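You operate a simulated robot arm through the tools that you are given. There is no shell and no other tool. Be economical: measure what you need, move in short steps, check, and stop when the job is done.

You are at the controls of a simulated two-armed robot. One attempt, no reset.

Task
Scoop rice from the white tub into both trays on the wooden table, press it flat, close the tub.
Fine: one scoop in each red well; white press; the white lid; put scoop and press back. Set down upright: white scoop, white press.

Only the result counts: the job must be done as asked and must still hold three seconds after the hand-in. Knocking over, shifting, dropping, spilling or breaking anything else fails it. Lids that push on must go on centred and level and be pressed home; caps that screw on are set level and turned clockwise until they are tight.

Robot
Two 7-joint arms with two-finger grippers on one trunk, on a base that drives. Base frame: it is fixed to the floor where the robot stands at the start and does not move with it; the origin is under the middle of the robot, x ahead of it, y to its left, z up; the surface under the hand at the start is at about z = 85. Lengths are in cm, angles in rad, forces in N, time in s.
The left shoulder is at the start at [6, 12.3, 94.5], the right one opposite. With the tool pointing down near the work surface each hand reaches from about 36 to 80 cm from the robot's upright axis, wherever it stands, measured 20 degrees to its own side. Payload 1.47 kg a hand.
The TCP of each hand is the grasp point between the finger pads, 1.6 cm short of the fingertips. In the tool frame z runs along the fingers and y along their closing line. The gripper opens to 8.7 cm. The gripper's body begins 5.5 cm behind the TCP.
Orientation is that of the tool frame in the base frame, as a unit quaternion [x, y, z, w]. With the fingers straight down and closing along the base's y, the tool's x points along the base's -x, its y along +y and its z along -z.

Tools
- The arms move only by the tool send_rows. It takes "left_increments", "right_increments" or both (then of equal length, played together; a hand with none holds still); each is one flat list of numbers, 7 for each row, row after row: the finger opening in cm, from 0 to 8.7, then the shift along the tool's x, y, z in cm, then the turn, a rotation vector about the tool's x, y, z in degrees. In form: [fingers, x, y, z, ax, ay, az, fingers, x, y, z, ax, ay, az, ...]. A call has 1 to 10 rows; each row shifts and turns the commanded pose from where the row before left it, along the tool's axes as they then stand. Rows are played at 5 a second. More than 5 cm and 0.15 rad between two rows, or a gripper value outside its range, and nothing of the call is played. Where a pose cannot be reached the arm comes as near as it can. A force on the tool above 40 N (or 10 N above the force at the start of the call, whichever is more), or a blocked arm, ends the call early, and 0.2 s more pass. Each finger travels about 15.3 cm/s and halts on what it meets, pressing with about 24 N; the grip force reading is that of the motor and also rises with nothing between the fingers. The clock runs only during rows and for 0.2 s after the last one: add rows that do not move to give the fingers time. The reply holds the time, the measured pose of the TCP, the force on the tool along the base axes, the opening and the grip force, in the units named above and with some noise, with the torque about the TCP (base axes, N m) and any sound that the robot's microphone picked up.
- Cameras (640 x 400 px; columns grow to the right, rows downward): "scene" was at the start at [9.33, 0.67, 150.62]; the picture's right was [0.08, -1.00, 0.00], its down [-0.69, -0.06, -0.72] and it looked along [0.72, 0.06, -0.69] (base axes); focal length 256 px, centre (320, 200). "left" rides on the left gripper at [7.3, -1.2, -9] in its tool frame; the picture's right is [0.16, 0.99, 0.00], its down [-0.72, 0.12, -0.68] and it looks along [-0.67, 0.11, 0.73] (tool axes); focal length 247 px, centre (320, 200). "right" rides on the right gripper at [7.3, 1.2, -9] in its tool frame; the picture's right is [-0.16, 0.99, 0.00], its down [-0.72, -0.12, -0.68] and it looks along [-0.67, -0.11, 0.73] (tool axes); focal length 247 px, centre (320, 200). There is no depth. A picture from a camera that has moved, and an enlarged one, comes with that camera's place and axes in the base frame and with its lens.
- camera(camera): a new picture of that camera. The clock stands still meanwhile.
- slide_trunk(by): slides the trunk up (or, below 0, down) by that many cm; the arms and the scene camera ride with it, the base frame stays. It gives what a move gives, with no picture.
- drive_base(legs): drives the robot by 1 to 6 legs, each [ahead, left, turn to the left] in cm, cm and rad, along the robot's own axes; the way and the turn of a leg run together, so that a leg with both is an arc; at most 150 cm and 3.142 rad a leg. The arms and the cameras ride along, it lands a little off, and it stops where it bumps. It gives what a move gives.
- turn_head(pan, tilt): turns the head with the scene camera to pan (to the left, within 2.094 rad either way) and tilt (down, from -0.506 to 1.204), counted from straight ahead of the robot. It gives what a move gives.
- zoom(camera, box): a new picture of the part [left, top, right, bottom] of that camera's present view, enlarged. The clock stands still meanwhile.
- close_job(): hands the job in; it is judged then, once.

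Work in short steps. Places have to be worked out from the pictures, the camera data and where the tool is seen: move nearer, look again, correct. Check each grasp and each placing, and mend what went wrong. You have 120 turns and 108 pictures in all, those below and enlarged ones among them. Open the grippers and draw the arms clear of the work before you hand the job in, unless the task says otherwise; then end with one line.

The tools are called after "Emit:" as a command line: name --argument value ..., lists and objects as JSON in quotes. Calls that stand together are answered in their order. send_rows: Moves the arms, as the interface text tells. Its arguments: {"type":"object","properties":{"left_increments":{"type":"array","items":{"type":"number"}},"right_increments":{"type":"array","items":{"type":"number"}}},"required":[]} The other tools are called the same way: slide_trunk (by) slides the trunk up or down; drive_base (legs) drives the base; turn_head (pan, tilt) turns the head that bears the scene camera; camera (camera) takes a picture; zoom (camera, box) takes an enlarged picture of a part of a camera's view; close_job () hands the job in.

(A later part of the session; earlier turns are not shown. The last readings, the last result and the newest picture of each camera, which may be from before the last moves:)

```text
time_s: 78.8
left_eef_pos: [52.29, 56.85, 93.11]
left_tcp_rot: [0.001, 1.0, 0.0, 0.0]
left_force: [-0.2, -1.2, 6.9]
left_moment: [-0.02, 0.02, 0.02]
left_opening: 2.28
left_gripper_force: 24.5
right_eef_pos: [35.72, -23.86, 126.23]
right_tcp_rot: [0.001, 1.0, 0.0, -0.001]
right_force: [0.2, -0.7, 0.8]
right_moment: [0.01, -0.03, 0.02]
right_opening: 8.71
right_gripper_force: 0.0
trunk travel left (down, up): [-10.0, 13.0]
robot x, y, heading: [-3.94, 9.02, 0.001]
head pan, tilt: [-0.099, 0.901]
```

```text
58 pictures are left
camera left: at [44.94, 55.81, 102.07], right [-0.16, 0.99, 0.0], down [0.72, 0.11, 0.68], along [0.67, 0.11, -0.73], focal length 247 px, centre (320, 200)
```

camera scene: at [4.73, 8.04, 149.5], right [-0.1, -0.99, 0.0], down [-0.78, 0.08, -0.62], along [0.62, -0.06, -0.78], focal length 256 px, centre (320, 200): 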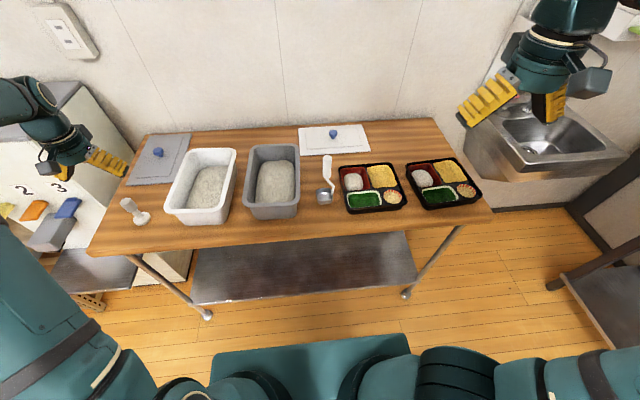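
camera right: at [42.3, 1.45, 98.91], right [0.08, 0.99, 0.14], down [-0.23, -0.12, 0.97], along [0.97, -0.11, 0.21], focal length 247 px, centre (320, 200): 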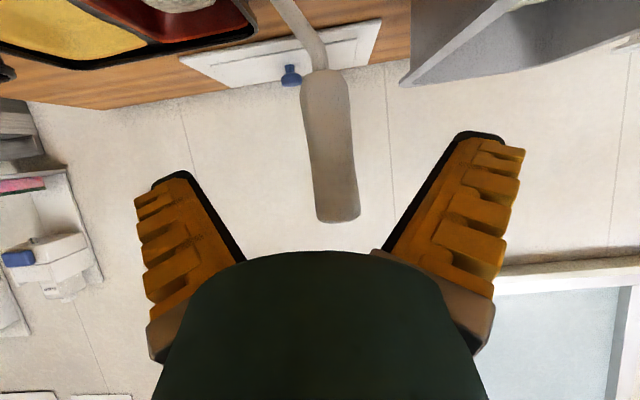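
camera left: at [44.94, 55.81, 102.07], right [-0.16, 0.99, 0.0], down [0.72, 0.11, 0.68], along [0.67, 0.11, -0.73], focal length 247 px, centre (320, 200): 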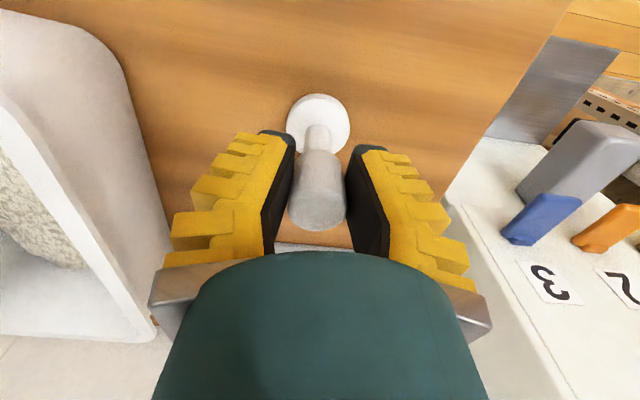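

Press gripped. Lift it 18 cm and drive the base 30 cm right.

Emit:
send_rows --left_increments '[0, 0, 0, -2, 0, 0, 0, 0, 0, 0, -4, 0, 0, 0, 0, 0, 0, -4, 0, 0, 0, 0, 0, 0, -4, 0, 0, 0, 0, 0, 0, -4, 0, 0, 0]'

Emit:
drive_base --legs '[[0, -30, 0]]'

Emit:
turn_head --pan 0.0 --tilt 0.85

Emit:
camera --camera "scene"

```text
time_s: 80.0
left_eef_pos: [52.17, 57.0, 110.99]
left_tcp_rot: [0.001, 1.0, 0.0, 0.0]
left_force: [-0.8, 0.9, -1.1]
left_moment: [0.02, 0.04, 0.0]
left_opening: 2.07
left_gripper_force: 24.3
right_eef_pos: [35.81, -23.69, 126.24]
right_tcp_rot: [0.0, 1.0, -0.001, -0.001]
right_force: [0.0, 0.9, -0.8]
right_moment: [-0.01, -0.01, 0.0]
right_opening: 8.69
right_gripper_force: 0.0
trunk travel left (down, up): [-10.0, 13.0]
robot x, y, heading: [-3.89, 8.85, -0.004]
head pan, tilt: [-0.099, 0.901]
```

```text
time_s: 83.3
left_eef_pos: [52.2, 26.99, 111.0]
left_tcp_rot: [0.001, 1.0, 0.0, 0.001]
left_force: [0.4, -0.3, -1.5]
left_moment: [0.01, 0.03, -0.03]
left_opening: 2.1
left_gripper_force: 24.0
right_eef_pos: [35.76, -53.89, 126.31]
right_tcp_rot: [0.001, 1.0, 0.0, -0.001]
right_force: [-0.5, 0.6, 0.1]
right_moment: [0.02, -0.02, 0.0]
right_opening: 8.7
right_gripper_force: 0.0
trunk travel left (down, up): [-10.0, 13.0]
robot x, y, heading: [-4.14, -21.23, -0.006]
head pan, tilt: [-0.099, 0.901]
```

```text
time_s: 83.9
left_eef_pos: [52.25, 26.98, 111.04]
left_tcp_rot: [0.001, 1.0, -0.001, 0.001]
left_force: [-0.4, 0.3, -1.3]
left_moment: [-0.01, -0.03, 0.0]
left_opening: 2.08
left_gripper_force: 23.4
right_eef_pos: [35.71, -53.76, 126.18]
right_tcp_rot: [0.002, 1.0, 0.0, -0.001]
right_force: [0.2, 0.1, -0.1]
right_moment: [0.01, -0.02, 0.01]
right_opening: 8.72
right_gripper_force: 0.0
trunk travel left (down, up): [-10.0, 13.0]
robot x, y, heading: [-3.98, -20.8, -0.007]
head pan, tilt: [0.0, 0.85]
```

```text
57 pictures are left
camera scene: at [4.9, -21.18, 149.9], right [0.0, -1.0, 0.0], down [-0.75, 0.0, -0.66], along [0.66, 0.0, -0.75], focal length 256 px, centre (320, 200)
```

scene: 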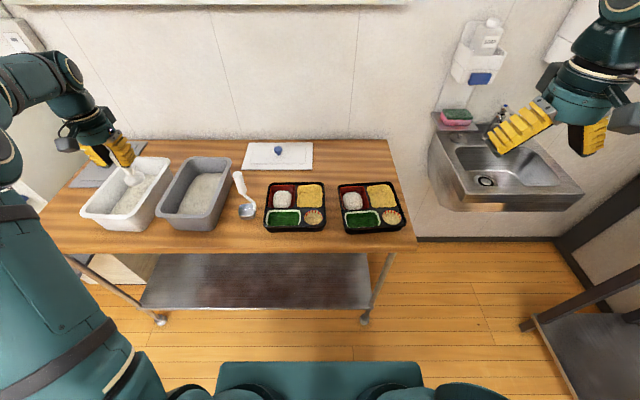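

Good view. Zoom on the trays to find the lump centres.

Emit:
zoom --camera "scene" --box '[255, 170, 415, 245]'

```text
4.00 times, centred on (335, 208) of scene
camera zoom: at [4.9, -21.18, 149.9], right [0.0, -1.0, 0.0], down [-0.75, 0.0, -0.66], along [0.66, 0.0, -0.75], focal length 1024 px, centre (260, 170)
```

zoom: 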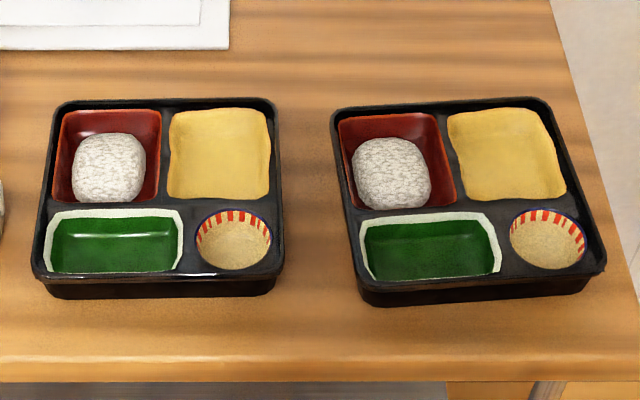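

Lumps at (59.6, −9.1) and (59.3, −31.9). Move the press above tray 1's lump, keeping above the scoop handle.

Emit:
send_rows --left_increments '[0, 0, 0, -4, 0, 0, 0, 0, -0.87, -4, 0, 0, 0, 0, 0, -0.87, -4, 0, 0, 0, 0, 0, -0.87, -4, 0, 0, 0, 0, 0, -0.87, -4, 0, 0, 0, 0, 0, -0.87, -4, 0, 0, 0, 0, 0, -0.87, -4, 0, 0, 0, 0, 0, -0.87, -4, 0, 0, 0, 0, 0, -0.87, -4, 0, 0, 0, 0, 0, -0.87, -4, 0, 0, 0, 0]'

Emit:
send_rows --left_increments '[0, 0, 0, 4, 0, 0, 0, 0, 0, 0, 4, 0, 0, 0, 0, 0, 0, 4, 0, 0, 0, 0, 0, 0, 2, 0, 0, 0]'

Emit:
camera --camera "left"

Emit:
camera --camera "scene"

```text
time_s: 86.1
left_eef_pos: [59.99, -9.15, 115.14]
left_tcp_rot: [0.001, 1.0, 0.0, -0.001]
left_force: [0.2, -1.0, -0.8]
left_moment: [0.01, 0.04, -0.01]
left_opening: 2.05
left_gripper_force: 23.7
right_eef_pos: [35.75, -53.89, 126.09]
right_tcp_rot: [0.002, 1.0, 0.0, -0.001]
right_force: [0.5, -0.4, -0.3]
right_moment: [0.04, 0.02, 0.04]
right_opening: 8.67
right_gripper_force: 0.1
trunk travel left (down, up): [-10.0, 13.0]
robot x, y, heading: [-3.87, -21.21, -0.006]
head pan, tilt: [0.0, 0.85]
```

```text
time_s: 87.1
left_eef_pos: [59.98, -9.17, 101.03]
left_tcp_rot: [0.002, 1.0, 0.0, 0.0]
left_force: [0.5, 0.0, -2.1]
left_moment: [0.02, 0.0, 0.01]
left_opening: 2.05
left_gripper_force: 24.4
right_eef_pos: [35.67, -53.8, 126.16]
right_tcp_rot: [0.0, 1.0, 0.0, -0.001]
right_force: [-0.4, 0.1, 0.6]
right_moment: [-0.02, 0.01, 0.02]
right_opening: 8.73
right_gripper_force: 0.1
trunk travel left (down, up): [-10.0, 13.0]
robot x, y, heading: [-3.94, -21.71, -0.004]
head pan, tilt: [0.0, 0.85]
```

```text
55 pictures are left
camera left: at [52.62, -10.25, 110.05], right [-0.16, 0.99, 0.0], down [0.72, 0.11, 0.68], along [0.67, 0.11, -0.73], focal length 247 px, centre (320, 200)
```

left: 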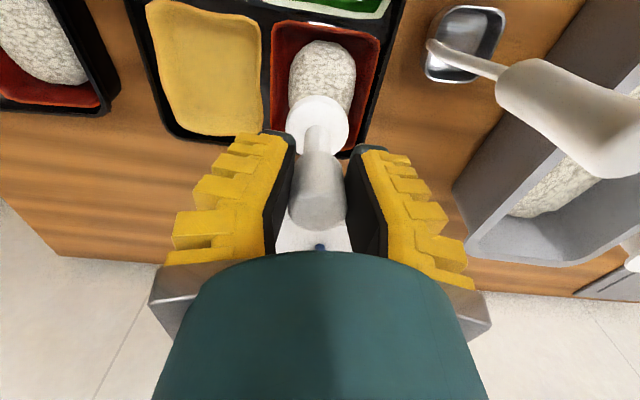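

```text
54 pictures are left
camera scene: at [4.9, -21.18, 149.9], right [0.0, -1.0, 0.0], down [-0.75, 0.0, -0.66], along [0.66, 0.0, -0.75], focal length 256 px, centre (320, 200)
```

scene: 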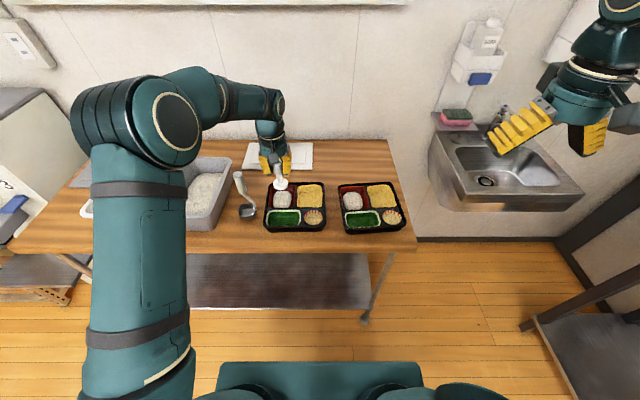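

The lump sits slightly nearer than the disc. Shift −0.5 cm in x, and lower in small steps watching force.

Emit:
send_rows --left_increments '[0, 0.5, 0.2, 1, 0, 0, 0, 0, 0, 0, 1.5, 0, 0, 0, 0, 0, 0, 0.7, 0, 0, 0, 0, 0, 0, 0.5, 0, 0, 0]'

Emit:
send_rows --left_increments '[0, 0, 0, 0.5, 0, 0, 0, 0, 0, 0, 0.5, 0, 0, 0]'

Emit:
camera --camera "left"

```text
time_s: 88.1
left_eef_pos: [59.62, -8.89, 97.29]
left_tcp_rot: [0.002, 1.0, -0.001, 0.0]
left_force: [-0.2, -0.3, -2.0]
left_moment: [0.0, 0.0, -0.02]
left_opening: 2.02
left_gripper_force: 23.8
right_eef_pos: [35.8, -53.76, 126.24]
right_tcp_rot: [0.002, 1.0, 0.0, -0.001]
right_force: [-0.4, 0.6, -0.2]
right_moment: [-0.02, 0.03, -0.02]
right_opening: 8.69
right_gripper_force: 0.1
trunk travel left (down, up): [-10.0, 13.0]
robot x, y, heading: [-4.34, -21.03, -0.008]
head pan, tilt: [0.0, 0.85]
```

```text
time_s: 88.7
left_eef_pos: [59.55, -8.97, 96.29]
left_tcp_rot: [0.001, 1.0, 0.0, 0.0]
left_force: [0.1, -0.4, -1.5]
left_moment: [0.02, 0.02, -0.01]
left_opening: 2.03
left_gripper_force: 23.7
right_eef_pos: [35.62, -53.72, 126.24]
right_tcp_rot: [0.001, 1.0, 0.0, -0.001]
right_force: [-0.1, -0.5, -0.3]
right_moment: [-0.02, 0.01, 0.0]
right_opening: 8.68
right_gripper_force: 0.0
trunk travel left (down, up): [-10.0, 13.0]
robot x, y, heading: [-3.99, -21.24, 0.0]
head pan, tilt: [0.0, 0.85]
```

```text
53 pictures are left
camera left: at [52.12, -10.0, 105.23], right [-0.16, 0.99, 0.0], down [0.72, 0.11, 0.68], along [0.67, 0.11, -0.73], focal length 247 px, centre (320, 200)
```

left: 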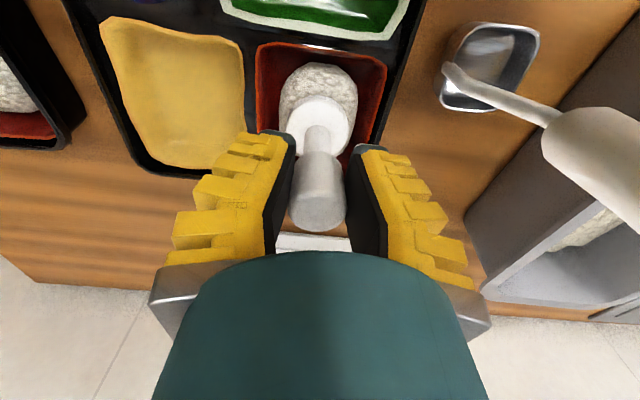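

Still above the lump and ~1 cm beyond its centre. Shift back 0.9 cm and continue pressing down.

Emit:
send_rows --left_increments '[0, 0.9, 0, -0.5, 0, 0, 0, 0, 0, 0, 0.9, 0, 0, 0, 0, 0, 0, 0.4, 0, 0, 0, 0, 0, 0, 0, 0, 0, 0]'

Emit:
send_rows --left_increments '[0, 0, 0, 0.4, 0, 0, 0, 0, 0, 0, 0, 0, 0, 0]'

Emit:
camera --camera "left"

```text
time_s: 89.7
left_eef_pos: [58.54, -8.85, 95.48]
left_tcp_rot: [0.002, 1.0, 0.0, 0.0]
left_force: [0.2, 0.4, -2.2]
left_moment: [0.02, 0.01, -0.01]
left_opening: 2.05
left_gripper_force: 23.3
right_eef_pos: [35.76, -53.69, 126.12]
right_tcp_rot: [0.001, 1.0, 0.0, -0.001]
right_force: [0.4, 0.7, 0.4]
right_moment: [0.02, 0.02, 0.01]
right_opening: 8.72
right_gripper_force: 0.1
trunk travel left (down, up): [-10.0, 13.0]
robot x, y, heading: [-4.25, -20.89, -0.004]
head pan, tilt: [0.0, 0.85]
```

```text
time_s: 90.3
left_eef_pos: [58.61, -8.83, 95.14]
left_tcp_rot: [0.002, 1.0, 0.0, 0.001]
left_force: [-0.3, -1.2, 6.7]
left_moment: [-0.05, -0.24, 0.02]
left_opening: 2.15
left_gripper_force: 24.2
right_eef_pos: [35.68, -53.78, 126.22]
right_tcp_rot: [0.001, 1.0, 0.0, -0.001]
right_force: [-0.1, -0.6, 0.1]
right_moment: [-0.04, 0.02, -0.02]
right_opening: 8.7
right_gripper_force: 0.1
trunk travel left (down, up): [-10.0, 13.0]
robot x, y, heading: [-3.78, -21.21, -0.012]
head pan, tilt: [0.0, 0.85]
```

```text
52 pictures are left
camera left: at [51.14, -9.99, 104.08], right [-0.15, 0.99, 0.0], down [0.72, 0.11, 0.68], along [0.67, 0.11, -0.73], focal length 247 px, centre (320, 200)
```

left: 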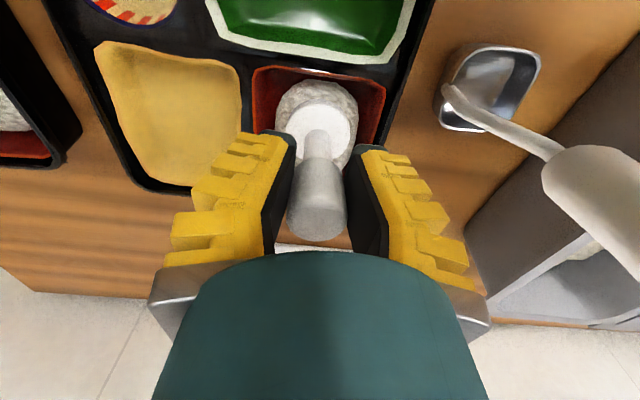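

Contact begins (≈8 N). Press further down.

Emit:
send_rows --left_increments '[0, 0, 0, 0.4, 0, 0, 0, 0, 0, 0, 0, 0, 0, 0, 0, 0, 0, 0, 0, 0, 0]'

Emit:
send_rows --left_increments '[0, 0, 0, 0.4, 0, 0, 0, 0, 0, 0, 0, 0, 0, 0, 0, 0, 0, 0, 0, 0, 0]'

Emit:
camera --camera "left"

```text
time_s: 91.1
left_eef_pos: [58.55, -8.96, 94.58]
left_tcp_rot: [0.002, 1.0, 0.0, 0.0]
left_force: [1.3, -0.7, 6.0]
left_moment: [0.0, -0.14, 0.03]
left_opening: 2.12
left_gripper_force: 24.3
right_eef_pos: [35.69, -53.78, 126.12]
right_tcp_rot: [0.002, 1.0, 0.0, 0.0]
right_force: [0.1, 0.9, -0.3]
right_moment: [0.01, -0.01, -0.01]
right_opening: 8.7
right_gripper_force: 0.1
trunk travel left (down, up): [-10.0, 13.0]
robot x, y, heading: [-4.36, -21.48, -0.002]
head pan, tilt: [0.0, 0.85]
```

```text
time_s: 91.9
left_eef_pos: [58.44, -8.88, 94.38]
left_tcp_rot: [0.001, 1.0, 0.0, 0.0]
left_force: [1.2, 0.7, 14.2]
left_moment: [0.04, -0.38, 0.03]
left_opening: 2.44
left_gripper_force: 24.7
right_eef_pos: [35.62, -53.72, 126.29]
right_tcp_rot: [0.001, 1.0, 0.0, 0.001]
right_force: [0.1, 0.7, 0.1]
right_moment: [0.0, -0.04, 0.01]
right_opening: 8.69
right_gripper_force: 0.0
trunk travel left (down, up): [-10.0, 13.0]
robot x, y, heading: [-4.05, -21.38, -0.006]
head pan, tilt: [0.0, 0.85]
```

```text
51 pictures are left
camera left: at [51.06, -9.99, 103.29], right [-0.15, 0.99, 0.0], down [0.72, 0.11, 0.68], along [0.67, 0.11, -0.73], focal length 247 px, centre (320, 200)
```

left: 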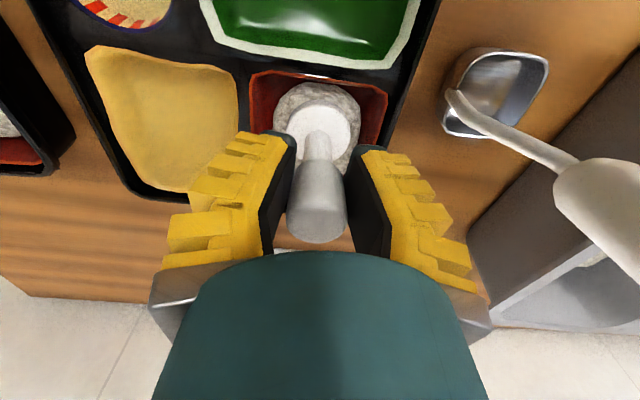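

The rice is compressing and spreading. One more push of 0.5 cm.

Emit:
send_rows --left_increments '[0, 0, 0, 0.5, 0, 0, 0, 0, 0, 0, 0, 0, 0, 0, 0, 0, 0, 0, 0, 0, 0, 0, 0, 0, 0, 0, 0, 0]'

Emit:
zoom --camera "left" --box '[230, 50, 410, 180]'

```text
time_s: 92.9
left_eef_pos: [58.45, -8.92, 93.93]
left_tcp_rot: [0.002, 1.0, 0.0, 0.001]
left_force: [3.4, 0.7, 27.3]
left_moment: [0.01, -0.65, -0.02]
left_opening: 3.26
left_gripper_force: 23.2
right_eef_pos: [35.48, -53.89, 126.23]
right_tcp_rot: [0.002, 1.0, 0.001, -0.001]
right_force: [0.4, -0.6, 0.6]
right_moment: [0.01, -0.01, -0.03]
right_opening: 8.68
right_gripper_force: 0.1
trunk travel left (down, up): [-10.0, 13.0]
robot x, y, heading: [-4.27, -21.26, -0.004]
head pan, tilt: [0.0, 0.85]
```

```text
3.08 times, centred on (320, 115) of left
camera zoom: at [50.99, -10.0, 102.89], right [-0.15, 0.99, 0.0], down [0.72, 0.11, 0.68], along [0.67, 0.11, -0.73], focal length 760 px, centre (320, 462)
```

zoom: 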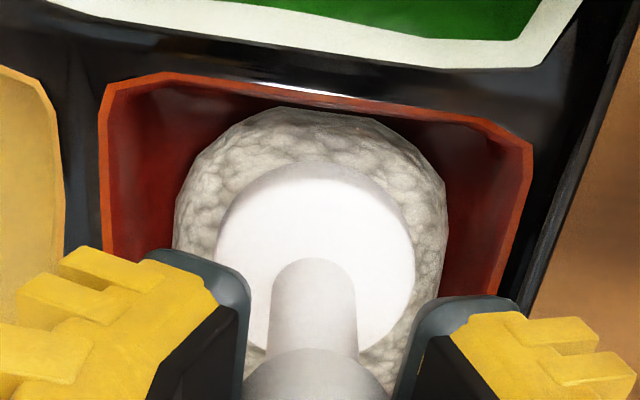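

27 N reached; the grip is sliding on the handle, so I stop. Lift slowly and check the rice and grip.

Emit:
send_rows --left_increments '[0, 0, 0, -0.5, 0, 0, 0, 0, 0, 0, -0.5, 0, 0, 0, 0, 0, 0, -1, 0, 0, 0, 0, 0, 0, -3, 0, 0, 0, 0, 0, 0, -3, 0, 0, 0]'

Emit:
camera --camera "left"

Emit:
zoom --camera "scene" --box '[225, 130, 425, 245]'

```text
time_s: 94.1
left_eef_pos: [58.86, -8.8, 101.87]
left_tcp_rot: [0.002, 1.0, 0.0, -0.001]
left_force: [0.1, -0.4, -1.2]
left_moment: [0.02, 0.03, -0.05]
left_opening: 2.01
left_gripper_force: 23.9
right_eef_pos: [35.75, -53.77, 126.23]
right_tcp_rot: [0.002, 1.0, 0.0, -0.001]
right_force: [0.4, 0.3, -0.2]
right_moment: [-0.01, 0.0, -0.01]
right_opening: 8.71
right_gripper_force: 0.1
trunk travel left (down, up): [-10.0, 13.0]
robot x, y, heading: [-3.78, -21.33, -0.005]
head pan, tilt: [0.0, 0.85]
```

```text
49 pictures are left
camera left: at [51.33, -9.93, 110.91], right [-0.15, 0.99, 0.0], down [0.72, 0.11, 0.68], along [0.67, 0.11, -0.73], focal length 247 px, centre (320, 200)
```

left: 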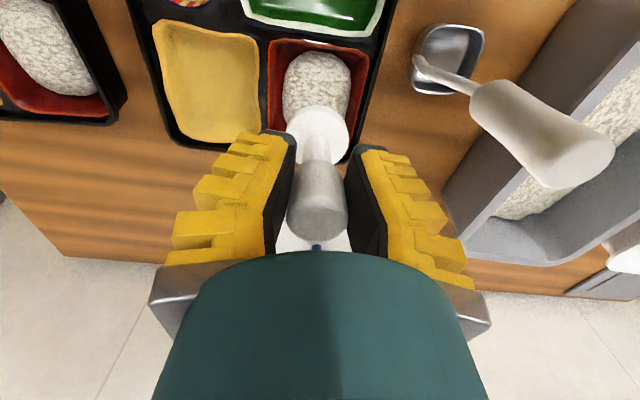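

```text
3.20 times, centred on (325, 188) of scene
camera zoom: at [4.87, -21.2, 149.9], right [0.0, -1.0, 0.0], down [-0.75, 0.0, -0.66], along [0.66, 0.0, -0.75], focal length 819 px, centre (304, 240)
```

zoom: 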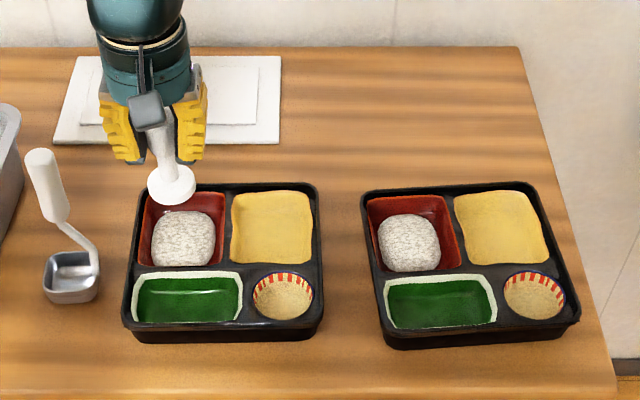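

Zoom tightly to compare the pressed and unpressed rice.

Emit:
zoom --camera "scene" --box '[262, 183, 302, 216]'

Emit:
zoom --camera "scene" --box '[334, 183, 374, 216]'

```text
12.12 times, centred on (282, 200) of scene
camera zoom: at [4.87, -21.2, 149.9], right [0.0, -1.0, 0.0], down [-0.75, 0.0, -0.66], along [0.66, 0.0, -0.75], focal length 3103 px, centre (781, 206)
```

zoom: 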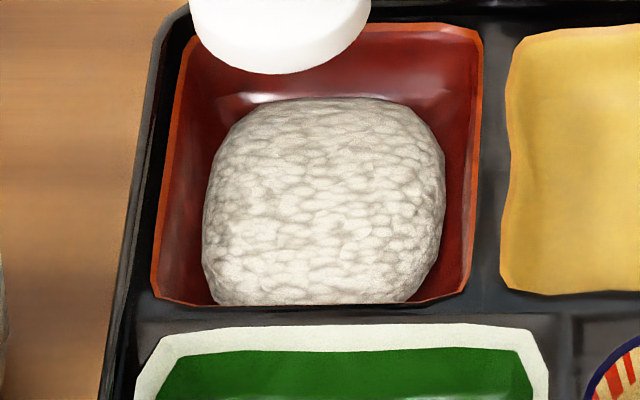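

```text
12.12 times, centred on (354, 200) of scene
camera zoom: at [4.87, -21.2, 149.9], right [0.0, -1.0, 0.0], down [-0.75, 0.0, -0.66], along [0.66, 0.0, -0.75], focal length 3103 px, centre (-92, 206)
```

zoom: 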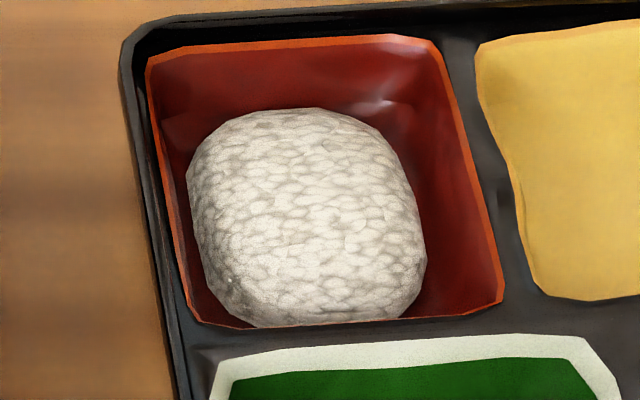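

The pressed lump is only slightly flatter. Press again in the same spot, a bit farther in, and compare the contact height.

Emit:
send_rows --left_increments '[0, -0.3, 0, 3, 0, 0, 0, 0, 0, 0, 2.7, 0, 0, 0, 0, 0, 0, 0.5, 0, 0, 0]'

Emit:
send_rows --left_increments '[0, 0, 0, 0.5, 0, 0, 0, 0, 0, 0, 0, 0, 0, 0]'

Emit:
send_rows --left_increments '[0, 0, 0, 0.4, 0, 0, 0, 0, 0, 0, 0, 0, 0, 0]'

Emit:
send_rows --left_increments '[0, 0, 0, 0.4, 0, 0, 0, 0, 0, 0, 0, 0, 0, 0]'

Emit:
zoom --camera "left" --box '[200, 50, 440, 260]'

```text
time_s: 94.9
left_eef_pos: [58.87, -8.94, 95.48]
left_tcp_rot: [0.002, 1.0, 0.0, -0.001]
left_force: [0.0, -1.0, -1.9]
left_moment: [-0.05, 0.03, 0.04]
left_opening: 1.96
left_gripper_force: 23.6
right_eef_pos: [35.71, -53.71, 126.17]
right_tcp_rot: [0.002, 1.0, 0.0, -0.001]
right_force: [0.8, -0.1, 0.1]
right_moment: [0.0, 0.03, -0.01]
right_opening: 8.72
right_gripper_force: 0.1
trunk travel left (down, up): [-10.0, 13.0]
robot x, y, heading: [-4.12, -21.5, -0.002]
head pan, tilt: [0.0, 0.85]
```

```text
time_s: 95.5
left_eef_pos: [58.91, -8.88, 95.01]
left_tcp_rot: [0.002, 1.0, -0.001, 0.0]
left_force: [0.2, -0.2, -1.3]
left_moment: [-0.03, 0.0, -0.04]
left_opening: 1.96
left_gripper_force: 23.9
right_eef_pos: [35.72, -53.77, 126.25]
right_tcp_rot: [0.002, 1.0, 0.0, -0.001]
right_force: [-0.3, -0.5, 0.0]
right_moment: [-0.03, -0.01, 0.03]
right_opening: 8.7
right_gripper_force: 0.1
trunk travel left (down, up): [-10.0, 13.0]
robot x, y, heading: [-4.1, -21.44, -0.009]
head pan, tilt: [0.0, 0.85]
```

```text
time_s: 96.1
left_eef_pos: [58.87, -8.92, 94.8]
left_tcp_rot: [0.002, 1.0, 0.0, 0.0]
left_force: [-0.5, 0.5, -2.0]
left_moment: [0.02, 0.08, -0.02]
left_opening: 1.96
left_gripper_force: 24.1
right_eef_pos: [35.77, -53.71, 126.24]
right_tcp_rot: [0.001, 1.0, 0.0, -0.002]
right_force: [-0.1, 0.0, 1.0]
right_moment: [0.02, 0.01, 0.02]
right_opening: 8.71
right_gripper_force: 0.1
trunk travel left (down, up): [-10.0, 13.0]
robot x, y, heading: [-3.81, -21.31, -0.002]
head pan, tilt: [0.0, 0.85]
```

```text
time_s: 96.7
left_eef_pos: [59.03, -8.92, 94.44]
left_tcp_rot: [0.001, 1.0, -0.001, 0.002]
left_force: [2.5, -1.3, 9.1]
left_moment: [0.0, -0.21, 0.02]
left_opening: 2.25
left_gripper_force: 24.1
right_eef_pos: [35.6, -53.82, 126.24]
right_tcp_rot: [0.002, 1.0, 0.0, -0.001]
right_force: [0.7, -0.8, 0.4]
right_moment: [0.02, 0.0, 0.01]
right_opening: 8.71
right_gripper_force: 0.1
trunk travel left (down, up): [-10.0, 13.0]
robot x, y, heading: [-4.32, -21.27, -0.006]
head pan, tilt: [0.0, 0.85]
```

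```text
1.90 times, centred on (320, 155) of left
camera zoom: at [51.54, -10.03, 103.33], right [-0.16, 0.99, 0.0], down [0.72, 0.11, 0.68], along [0.68, 0.11, -0.73], focal length 470 px, centre (320, 286)
```

zoom: 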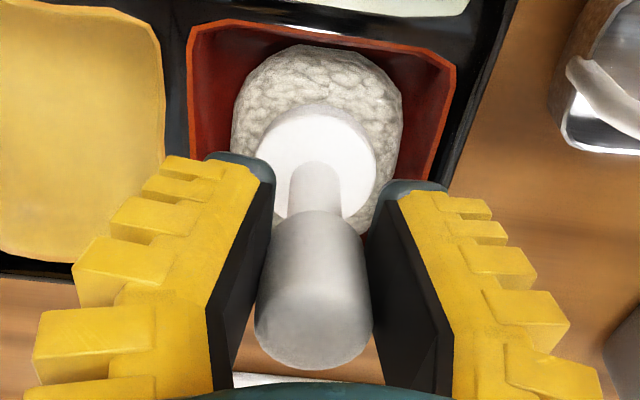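

Contact is now ~0.6 cm lower, but the grip slips on the tapered handle. While the press stands on the rice I'll open just slightly and slide the hand down so the palm pushes the handle top.

Emit:
send_rows --left_increments '[3.4, 0, 0, 0, 0, 0, 0, 3.4, 0, 0, 0, 0, 0, 0, 3.4, 0, 0, 0.8, 0, 0, 0, 3.4, 0, 0, 0.8, 0, 0, 0]'

Emit:
camera --camera "left"

```text
time_s: 97.7
left_eef_pos: [59.04, -8.91, 92.69]
left_tcp_rot: [0.002, 1.0, 0.001, 0.0]
left_force: [0.8, 0.1, -0.2]
left_moment: [-0.01, 0.02, -0.01]
left_opening: 4.0
left_gripper_force: 4.2
right_eef_pos: [35.68, -53.79, 126.22]
right_tcp_rot: [0.001, 1.0, 0.0, -0.001]
right_force: [1.1, -0.7, 0.5]
right_moment: [0.02, -0.01, 0.02]
right_opening: 8.68
right_gripper_force: 0.0
trunk travel left (down, up): [-10.0, 13.0]
robot x, y, heading: [-3.92, -21.42, -0.002]
head pan, tilt: [0.0, 0.85]
```

```text
44 pictures are left
camera left: at [51.54, -10.03, 101.62], right [-0.15, 0.99, 0.0], down [0.72, 0.11, 0.68], along [0.67, 0.11, -0.73], focal length 247 px, centre (320, 200)
```

left: 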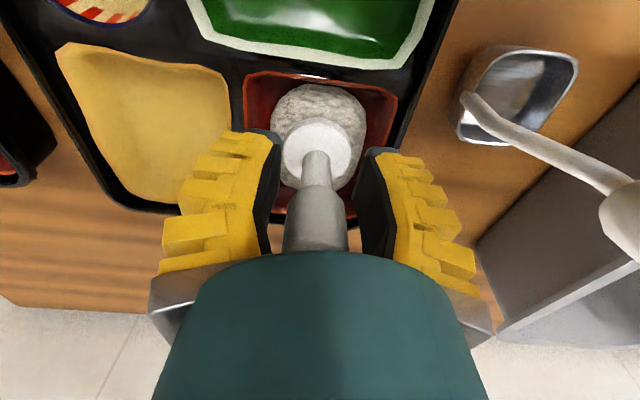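

The press stands on the rice within the open fingers. Lower in small steps until the palm meets the handle top.

Emit:
send_rows --left_increments '[3.6, 0, 0, 0.5, 0, 0, 0, 3.6, 0, 0, 0.3, 0, 0, 0]'

Emit:
send_rows --left_increments '[3.6, 0, 0, 0.3, 0, 0, 0, 3.6, 0, 0, 0, 0, 0, 0]'

Emit:
send_rows --left_increments '[3.6, 0, 0, 0.3, 0, 0, 0, 3.6, 0, 0, 0, 0, 0, 0]'

```text
time_s: 98.3
left_eef_pos: [58.9, -8.9, 91.87]
left_tcp_rot: [0.002, 1.0, -0.001, 0.0]
left_force: [0.4, -0.4, 0.8]
left_moment: [-0.01, 0.01, 0.02]
left_opening: 4.17
left_gripper_force: 4.5
right_eef_pos: [35.61, -53.83, 126.08]
right_tcp_rot: [0.0, 1.0, 0.0, -0.001]
right_force: [-0.1, -0.2, 0.2]
right_moment: [-0.01, -0.01, -0.01]
right_opening: 8.69
right_gripper_force: 0.0
trunk travel left (down, up): [-10.0, 13.0]
robot x, y, heading: [-4.19, -21.15, -0.003]
head pan, tilt: [0.0, 0.85]
```

```text
time_s: 98.9
left_eef_pos: [58.96, -9.0, 91.58]
left_tcp_rot: [0.001, 1.0, 0.0, 0.001]
left_force: [0.7, -0.4, -0.5]
left_moment: [-0.02, 0.06, -0.04]
left_opening: 4.19
left_gripper_force: 4.6
right_eef_pos: [35.65, -53.71, 126.15]
right_tcp_rot: [0.001, 1.0, -0.001, -0.001]
right_force: [1.0, 0.3, 0.2]
right_moment: [0.0, 0.01, 0.0]
right_opening: 8.7
right_gripper_force: 0.0
trunk travel left (down, up): [-10.0, 13.0]
robot x, y, heading: [-3.9, -21.2, -0.0]
head pan, tilt: [0.0, 0.85]
```

```text
time_s: 99.5
left_eef_pos: [58.94, -8.93, 91.33]
left_tcp_rot: [0.002, 1.0, 0.0, 0.0]
left_force: [0.5, 0.2, -0.2]
left_moment: [-0.02, 0.0, 0.0]
left_opening: 4.19
left_gripper_force: 4.7
right_eef_pos: [35.69, -53.83, 126.11]
right_tcp_rot: [0.001, 1.0, 0.0, -0.001]
right_force: [-0.4, -1.2, 0.1]
right_moment: [0.01, -0.04, 0.02]
right_opening: 8.7
right_gripper_force: 0.0
trunk travel left (down, up): [-10.0, 13.0]
robot x, y, heading: [-4.29, -21.18, -0.007]
head pan, tilt: [0.0, 0.85]
```

Not touching yet; continue carefully.

Emit:
send_rows --left_increments '[3.6, 0, 0, 0.3, 0, 0, 0, 3.6, 0, 0, 0, 0, 0, 0]'

Emit:
send_rows --left_increments '[3.6, 0, 0, 0.3, 0, 0, 0, 3.6, 0, 0, 0, 0, 0, 0]'

Emit:
camera --camera "left"

Emit:
zoom --camera "scene" --box '[235, 130, 325, 240]'

```text
time_s: 100.1
left_eef_pos: [58.88, -9.04, 91.01]
left_tcp_rot: [0.002, 1.0, 0.0, 0.001]
left_force: [-0.1, 0.9, 0.8]
left_moment: [-0.01, 0.03, 0.0]
left_opening: 4.18
left_gripper_force: 4.7
right_eef_pos: [35.59, -53.83, 126.15]
right_tcp_rot: [0.0, 1.0, -0.001, -0.001]
right_force: [0.3, -0.4, 0.1]
right_moment: [-0.01, -0.01, -0.02]
right_opening: 8.71
right_gripper_force: 0.1
trunk travel left (down, up): [-10.0, 13.0]
robot x, y, heading: [-4.12, -21.04, -0.008]
head pan, tilt: [0.0, 0.85]
```

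```text
time_s: 100.7
left_eef_pos: [58.88, -8.89, 90.57]
left_tcp_rot: [0.002, 1.0, 0.0, 0.0]
left_force: [-0.6, -0.9, -0.4]
left_moment: [-0.04, 0.01, -0.05]
left_opening: 4.17
left_gripper_force: 3.7
right_eef_pos: [35.57, -53.69, 126.24]
right_tcp_rot: [0.001, 1.0, 0.0, -0.001]
right_force: [0.3, 0.1, -0.6]
right_moment: [0.02, 0.02, -0.02]
right_opening: 8.69
right_gripper_force: 0.0
trunk travel left (down, up): [-10.0, 13.0]
robot x, y, heading: [-3.94, -20.75, -0.007]
head pan, tilt: [0.0, 0.85]
```

```text
43 pictures are left
camera left: at [51.46, -9.96, 99.62], right [-0.16, 0.99, 0.0], down [0.72, 0.11, 0.68], along [0.67, 0.11, -0.73], focal length 247 px, centre (320, 200)
```

left: 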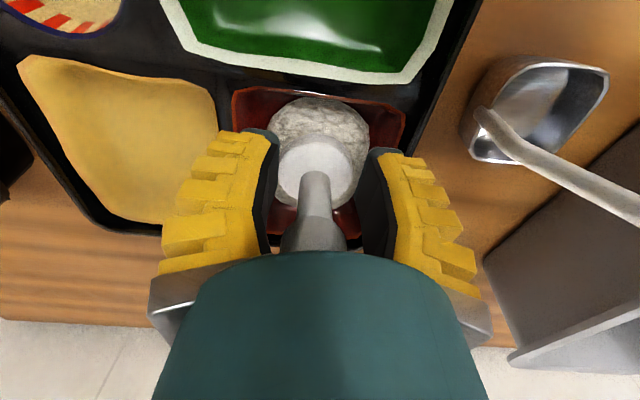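

```text
3.64 times, centred on (280, 185) of scene
camera zoom: at [4.88, -21.2, 149.9], right [0.0, -1.0, 0.0], down [-0.75, 0.0, -0.66], along [0.66, 0.0, -0.75], focal length 931 px, centre (466, 254)
```

zoom: 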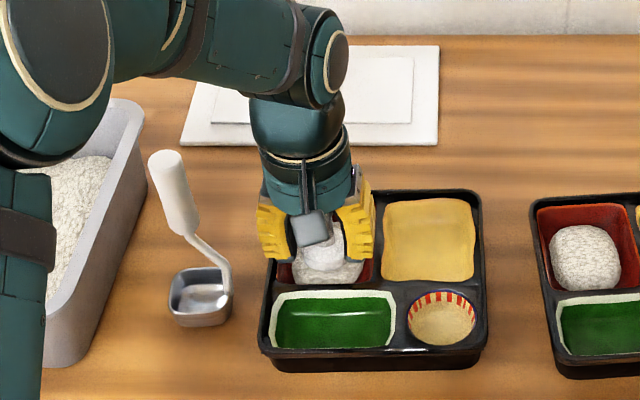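

No contact yet. Two more 0.3 cm steps.

Emit:
send_rows --left_increments '[3.8, 0, 0, 0.3, 0, 0, 0, 3.8, 0, 0, 0, 0, 0, 0]'

Emit:
send_rows --left_increments '[3.8, 0, 0, 0.3, 0, 0, 0, 3.8, 0, 0, 0, 0, 0, 0]'

```text
time_s: 101.3
left_eef_pos: [58.81, -8.84, 90.46]
left_tcp_rot: [0.002, 1.0, 0.0, 0.0]
left_force: [-0.8, -0.4, 8.3]
left_moment: [-0.03, -0.08, -0.01]
left_opening: 4.36
left_gripper_force: 4.1
right_eef_pos: [35.54, -53.68, 126.25]
right_tcp_rot: [0.001, 1.0, 0.0, 0.0]
right_force: [0.3, -0.1, 0.1]
right_moment: [-0.04, 0.03, 0.03]
right_opening: 8.71
right_gripper_force: 0.2
trunk travel left (down, up): [-10.0, 13.0]
robot x, y, heading: [-4.37, -21.11, -0.005]
head pan, tilt: [0.0, 0.85]
```

```text
time_s: 101.9
left_eef_pos: [58.83, -8.93, 90.49]
left_tcp_rot: [0.002, 1.0, -0.001, 0.004]
left_force: [-0.6, 0.9, 29.5]
left_moment: [0.01, -0.15, 0.0]
left_opening: 4.4
left_gripper_force: 4.1
right_eef_pos: [35.39, -53.77, 126.25]
right_tcp_rot: [0.001, 1.0, 0.001, 0.0]
right_force: [0.7, -0.1, -0.6]
right_moment: [0.0, 0.01, 0.02]
right_opening: 8.72
right_gripper_force: 0.1
trunk travel left (down, up): [-10.0, 13.0]
robot x, y, heading: [-3.95, -20.99, -0.003]
head pan, tilt: [0.0, 0.85]
```

Palm now pushes directly: 29 N and stiff. Hold and add a touch more, then look.

Emit:
send_rows --left_increments '[3.8, 0, 0, 0.08, 0, 0, 0, 3.8, 0, 0, 0, 0, 0, 0, 3.8, 0, 0, 0, 0, 0, 0, 3.8, 0, 0, 0, 0, 0, 0, 3.8, 0, 0, 0, 0, 0, 0]'

Emit:
zoom --camera "left" --box '[200, 50, 440, 260]'

```text
time_s: 102.6
left_eef_pos: [59.05, -8.98, 90.51]
left_tcp_rot: [0.001, 1.0, -0.001, 0.005]
left_force: [-4.0, -0.1, 16.0]
left_moment: [-0.02, -0.3, 0.05]
left_opening: 4.38
left_gripper_force: 4.0
right_eef_pos: [35.61, -53.77, 126.22]
right_tcp_rot: [0.003, 1.0, 0.0, 0.0]
right_force: [0.1, -0.2, 0.0]
right_moment: [0.01, 0.05, -0.02]
right_opening: 8.71
right_gripper_force: 0.1
trunk travel left (down, up): [-10.0, 13.0]
robot x, y, heading: [-4.36, -21.24, -0.0]
head pan, tilt: [0.0, 0.85]
stopped in row 3 (left hand): the force on the tool passed its limit at 40 N (the readings are from after the stop); the commanded pose is now the measured one
```

```text
1.90 times, centred on (320, 155) of left
camera zoom: at [51.53, -10.01, 99.36], right [-0.16, 0.99, 0.0], down [0.72, 0.12, 0.69], along [0.68, 0.1, -0.73], focal length 470 px, centre (320, 286)
```

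zoom: 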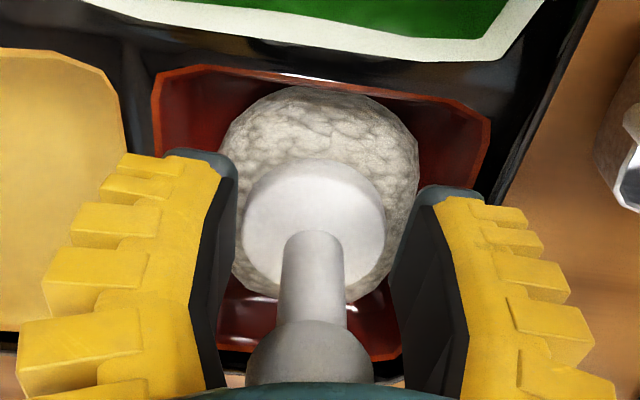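

40 N applied. Now raise the hand around the standing press to the original grip height and close.

Emit:
send_rows --left_increments '[3.8, 0, 0, -0.3, 0, 0, 0, 3.8, 0, 0, -1, 0, 0, 0, 3.8, 0, 0, -1, 0, 0, 0, 3.8, 0, 0, -0.9, 0, 0, 0]'

Emit:
send_rows --left_increments '[3, 0, 0, 0, 0, 0, 0, 0, 0, 0, 0, 0, 0, 0, 0, 0, 0, 0, 0, 0, 0, 0, 0, 0, 0, 0, 0, 0]'

Emit:
send_rows --left_increments '[0, 0, 0, -1, 0, 0, 0, 0, 0, 0, -3, 0, 0, 0, 0, 0, 0, -4, 0, 0, 0, 0, 0, 0, -4, 0, 0, 0]'

Emit:
camera --camera "left"

Emit:
zoom --camera "scene" --box '[262, 183, 302, 216]'

```text
time_s: 103.6
left_eef_pos: [58.91, -8.84, 93.55]
left_tcp_rot: [0.002, 1.0, -0.001, 0.003]
left_force: [0.4, -0.8, 0.1]
left_moment: [-0.01, 0.03, -0.01]
left_opening: 4.37
left_gripper_force: 4.4
right_eef_pos: [35.71, -53.81, 126.26]
right_tcp_rot: [0.002, 1.0, 0.0, -0.001]
right_force: [-0.9, -0.4, 0.7]
right_moment: [0.01, 0.01, 0.0]
right_opening: 8.72
right_gripper_force: 0.0
trunk travel left (down, up): [-10.0, 13.0]
robot x, y, heading: [-4.05, -21.28, -0.003]
head pan, tilt: [0.0, 0.85]
```

```text
time_s: 104.6
left_eef_pos: [58.89, -8.79, 93.46]
left_tcp_rot: [0.001, 1.0, -0.001, 0.004]
left_force: [-1.4, -0.2, 6.4]
left_moment: [0.07, 0.19, -0.02]
left_opening: 2.3
left_gripper_force: 24.1
right_eef_pos: [35.61, -53.7, 126.1]
right_tcp_rot: [0.001, 1.0, 0.0, 0.0]
right_force: [0.5, 0.4, 0.1]
right_moment: [0.02, 0.03, 0.0]
right_opening: 8.71
right_gripper_force: 0.1
trunk travel left (down, up): [-10.0, 13.0]
robot x, y, heading: [-3.97, -21.08, -0.004]
head pan, tilt: [0.0, 0.85]
```

```text
time_s: 105.6
left_eef_pos: [58.77, -8.79, 105.7]
left_tcp_rot: [0.002, 1.0, 0.0, 0.003]
left_force: [-0.6, 0.1, -1.0]
left_moment: [-0.01, 0.03, -0.02]
left_opening: 1.78
left_gripper_force: 23.7
right_eef_pos: [35.75, -53.76, 126.29]
right_tcp_rot: [0.001, 1.0, 0.0, -0.001]
right_force: [-0.5, 0.5, -0.6]
right_moment: [-0.02, -0.03, 0.0]
right_opening: 8.69
right_gripper_force: 0.0
trunk travel left (down, up): [-10.0, 13.0]
robot x, y, heading: [-3.72, -21.32, -0.005]
head pan, tilt: [0.0, 0.85]
```

```text
40 pictures are left
camera left: at [51.41, -9.93, 114.53], right [-0.16, 0.99, 0.0], down [0.72, 0.11, 0.68], along [0.68, 0.1, -0.73], focal length 247 px, centre (320, 200)
```

left: 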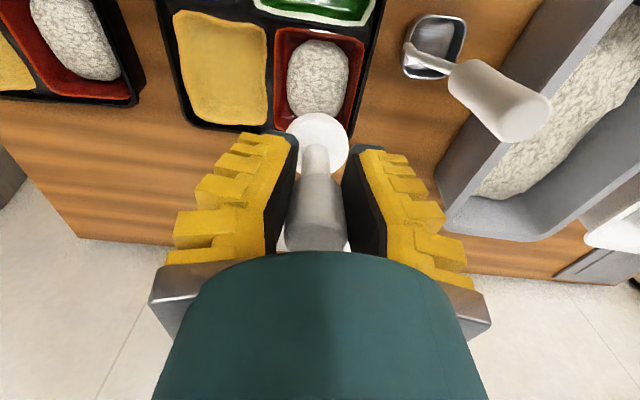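

```text
12.12 times, centred on (282, 200) of scene
camera zoom: at [4.84, -21.19, 149.91], right [0.0, -1.0, 0.0], down [-0.75, 0.0, -0.66], along [0.66, 0.0, -0.75], focal length 3103 px, centre (781, 206)
```

zoom: 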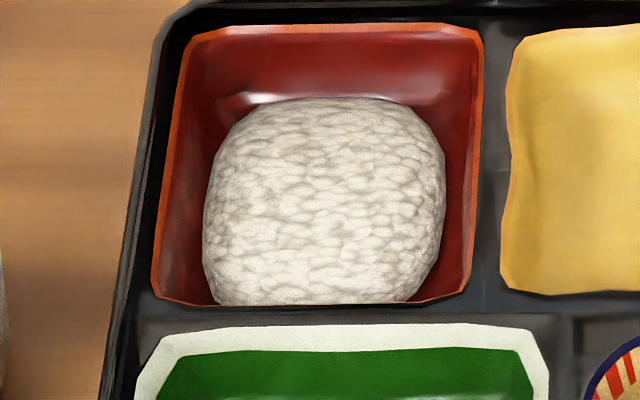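

The lump is wider and flatter than before and no longer changes: pressed. Move to tray 2's lump.

Emit:
send_rows --left_increments '[0, 0.04, -3.84, 0, 0, 0, 0, 0, 0.04, -3.84, 0, 0, 0, 0, 0, 0.04, -3.84, 0, 0, 0, 0, 0, 0.04, -3.84, 0, 0, 0, 0, 0, 0.04, -3.84, 0, 0, 0, 0, 0, 0.04, -3.84, 0, 0, 0, 0, 0, 0, 0, 4, 0, 0, 0, 0, 0, 0, 4, 0, 0, 0, 0, 0, 0, 1.5, 0, 0, 0]'

Emit:
camera --camera "left"

```text
time_s: 107.6
left_eef_pos: [58.71, -31.81, 95.79]
left_tcp_rot: [0.002, 1.0, -0.001, 0.003]
left_force: [-0.3, -0.2, -1.5]
left_moment: [0.02, 0.02, -0.01]
left_opening: 1.76
left_gripper_force: 24.3
right_eef_pos: [35.69, -53.79, 126.29]
right_tcp_rot: [0.0, 1.0, 0.0, -0.001]
right_force: [0.1, 0.1, -0.8]
right_moment: [-0.02, -0.05, 0.02]
right_opening: 8.7
right_gripper_force: 0.0
trunk travel left (down, up): [-10.0, 13.0]
robot x, y, heading: [-4.14, -21.19, -0.002]
head pan, tilt: [0.0, 0.85]
```

```text
38 pictures are left
camera left: at [51.25, -32.89, 104.82], right [-0.16, 0.99, 0.0], down [0.72, 0.11, 0.68], along [0.68, 0.1, -0.73], focal length 247 px, centre (320, 200)
```

left: 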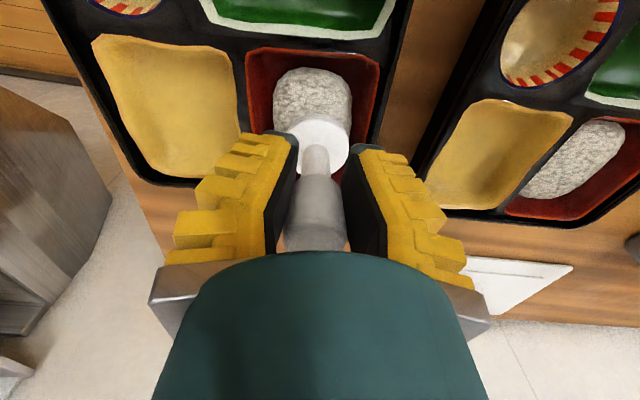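

Lump 2 is ~0.4 cm to the right; adjust and press down in steps.

Emit:
send_rows --left_increments '[0, 0.2, -0.4, 0.5, 0, 0, 0, 0, 0, 0, 0.5, 0, 0, 0]'

Emit:
send_rows --left_increments '[0, 0, 0, 0.4, 0, 0, 0, 0, 0, 0, 0, 0, 0, 0]'

Emit:
send_rows --left_increments '[0, 0, 0, 0.4, 0, 0, 0, 0, 0, 0, 0, 0, 0, 0]'

Emit:
send_rows --left_increments '[0, 0, 0, 0.4, 0, 0, 0, 0, 0, 0, 0, 0, 0, 0, 0, 0, 0, 0, 0, 0, 0]'

Emit:
camera --camera "left"

```text
time_s: 108.2
left_eef_pos: [58.56, -32.25, 94.9]
left_tcp_rot: [0.001, 1.0, -0.001, 0.002]
left_force: [-0.4, -0.6, -0.4]
left_moment: [0.01, 0.05, -0.03]
left_opening: 1.74
left_gripper_force: 23.9
right_eef_pos: [35.63, -53.82, 126.23]
right_tcp_rot: [0.002, 1.0, 0.001, -0.001]
right_force: [0.5, -0.2, 0.1]
right_moment: [0.04, 0.0, -0.01]
right_opening: 8.69
right_gripper_force: 0.0
trunk travel left (down, up): [-10.0, 13.0]
robot x, y, heading: [-4.4, -21.03, -0.0]
head pan, tilt: [0.0, 0.85]
```

```text
time_s: 108.8
left_eef_pos: [58.47, -32.13, 94.53]
left_tcp_rot: [0.0, 1.0, 0.0, 0.002]
left_force: [-1.0, 0.9, -1.1]
left_moment: [0.02, 0.01, 0.03]
left_opening: 1.78
left_gripper_force: 23.6
right_eef_pos: [35.76, -53.77, 126.15]
right_tcp_rot: [0.002, 1.0, 0.001, -0.001]
right_force: [0.2, -0.4, 0.2]
right_moment: [0.01, 0.0, -0.03]
right_opening: 8.69
right_gripper_force: 0.1
trunk travel left (down, up): [-10.0, 13.0]
robot x, y, heading: [-4.09, -21.49, 0.002]
head pan, tilt: [0.0, 0.85]
```

```text
time_s: 109.4
left_eef_pos: [58.58, -32.19, 94.17]
left_tcp_rot: [0.002, 1.0, 0.0, 0.003]
left_force: [-0.3, -0.2, -1.4]
left_moment: [0.0, 0.03, 0.01]
left_opening: 1.78
left_gripper_force: 24.0
right_eef_pos: [35.8, -53.77, 126.25]
right_tcp_rot: [0.001, 1.0, 0.0, -0.001]
right_force: [0.3, 0.2, 0.6]
right_moment: [-0.01, 0.01, -0.01]
right_opening: 8.7
right_gripper_force: 0.1
trunk travel left (down, up): [-10.0, 13.0]
robot x, y, heading: [-4.22, -21.33, -0.003]
head pan, tilt: [0.0, 0.85]
```

```text
time_s: 110.2
left_eef_pos: [58.52, -32.32, 93.76]
left_tcp_rot: [0.002, 1.0, 0.0, 0.002]
left_force: [0.5, -0.6, -2.2]
left_moment: [-0.01, 0.02, 0.01]
left_opening: 1.74
left_gripper_force: 23.7
right_eef_pos: [35.73, -53.73, 126.17]
right_tcp_rot: [0.002, 1.0, 0.0, -0.001]
right_force: [-0.8, -0.2, -1.2]
right_moment: [-0.03, -0.01, 0.02]
right_opening: 8.69
right_gripper_force: 0.1
trunk travel left (down, up): [-10.0, 13.0]
robot x, y, heading: [-4.09, -21.05, -0.008]
head pan, tilt: [0.0, 0.85]
```

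```text
37 pictures are left
camera left: at [51.07, -33.43, 102.7], right [-0.16, 0.99, 0.0], down [0.72, 0.11, 0.68], along [0.68, 0.1, -0.73], focal length 247 px, centre (320, 200)
```

left: 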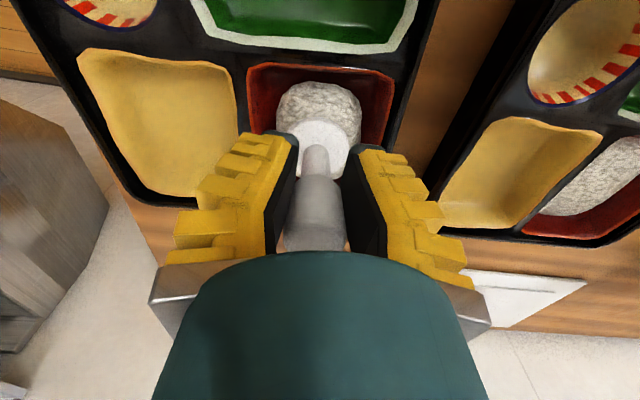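

No contact yet, and the disc is somewhat far of the lump's centre. Shift −0.7 cm in x and continue.

Emit:
send_rows --left_increments '[0, 0.7, 0, -0.3, 0, 0, 0, 0, 0, 0, 0.6, 0, 0, 0, 0, 0, 0, 0, 0, 0, 0]'

Emit:
send_rows --left_increments '[0, 0, 0, 0.4, 0, 0, 0, 0, 0, 0, 0, 0, 0, 0]'

Emit:
send_rows --left_increments '[0, 0, 0, 0.4, 0, 0, 0, 0, 0, 0, 0, 0, 0, 0]'

Emit:
camera --camera "left"

```text
time_s: 111.0
left_eef_pos: [57.81, -32.35, 93.56]
left_tcp_rot: [0.002, 1.0, -0.001, 0.005]
left_force: [2.7, -1.5, 9.9]
left_moment: [-0.06, -0.33, -0.04]
left_opening: 1.95
left_gripper_force: 24.3
right_eef_pos: [35.85, -53.75, 126.23]
right_tcp_rot: [0.001, 1.0, 0.0, 0.0]
right_force: [0.0, 0.2, -0.6]
right_moment: [0.01, 0.04, 0.0]
right_opening: 8.71
right_gripper_force: 0.0
trunk travel left (down, up): [-10.0, 13.0]
robot x, y, heading: [-3.74, -21.23, -0.006]
head pan, tilt: [0.0, 0.85]
```

```text
time_s: 111.6
left_eef_pos: [57.78, -32.28, 93.0]
left_tcp_rot: [0.002, 1.0, -0.001, 0.003]
left_force: [2.4, -1.9, 11.2]
left_moment: [-0.06, -0.32, -0.08]
left_opening: 2.08
left_gripper_force: 24.2
right_eef_pos: [35.6, -53.75, 126.24]
right_tcp_rot: [0.001, 1.0, 0.0, 0.0]
right_force: [0.6, 0.3, -0.8]
right_moment: [0.01, 0.03, 0.02]
right_opening: 8.69
right_gripper_force: 0.1
trunk travel left (down, up): [-10.0, 13.0]
robot x, y, heading: [-4.05, -20.93, -0.004]
head pan, tilt: [0.0, 0.85]
```

```text
time_s: 112.2
left_eef_pos: [57.83, -32.28, 92.75]
left_tcp_rot: [0.002, 1.0, 0.0, 0.004]
left_force: [-0.9, -0.8, 12.1]
left_moment: [-0.02, -0.31, 0.01]
left_opening: 2.39
left_gripper_force: 24.3
right_eef_pos: [35.5, -53.76, 126.43]
right_tcp_rot: [0.001, 1.0, 0.0, 0.0]
right_force: [0.9, -0.4, -0.5]
right_moment: [0.0, 0.0, 0.03]
right_opening: 8.73
right_gripper_force: 0.0
trunk travel left (down, up): [-10.0, 13.0]
robot x, y, heading: [-4.06, -21.11, -0.004]
head pan, tilt: [0.0, 0.85]
```

```text
36 pictures are left
camera left: at [50.33, -33.39, 101.61], right [-0.16, 0.99, 0.0], down [0.72, 0.11, 0.68], along [0.68, 0.1, -0.73], focal length 247 px, centre (320, 200)
```

left: 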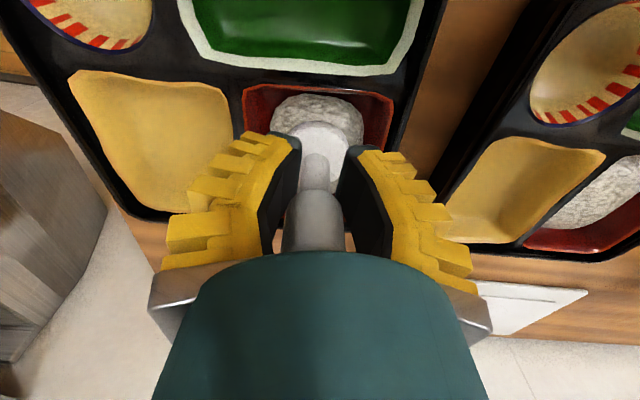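

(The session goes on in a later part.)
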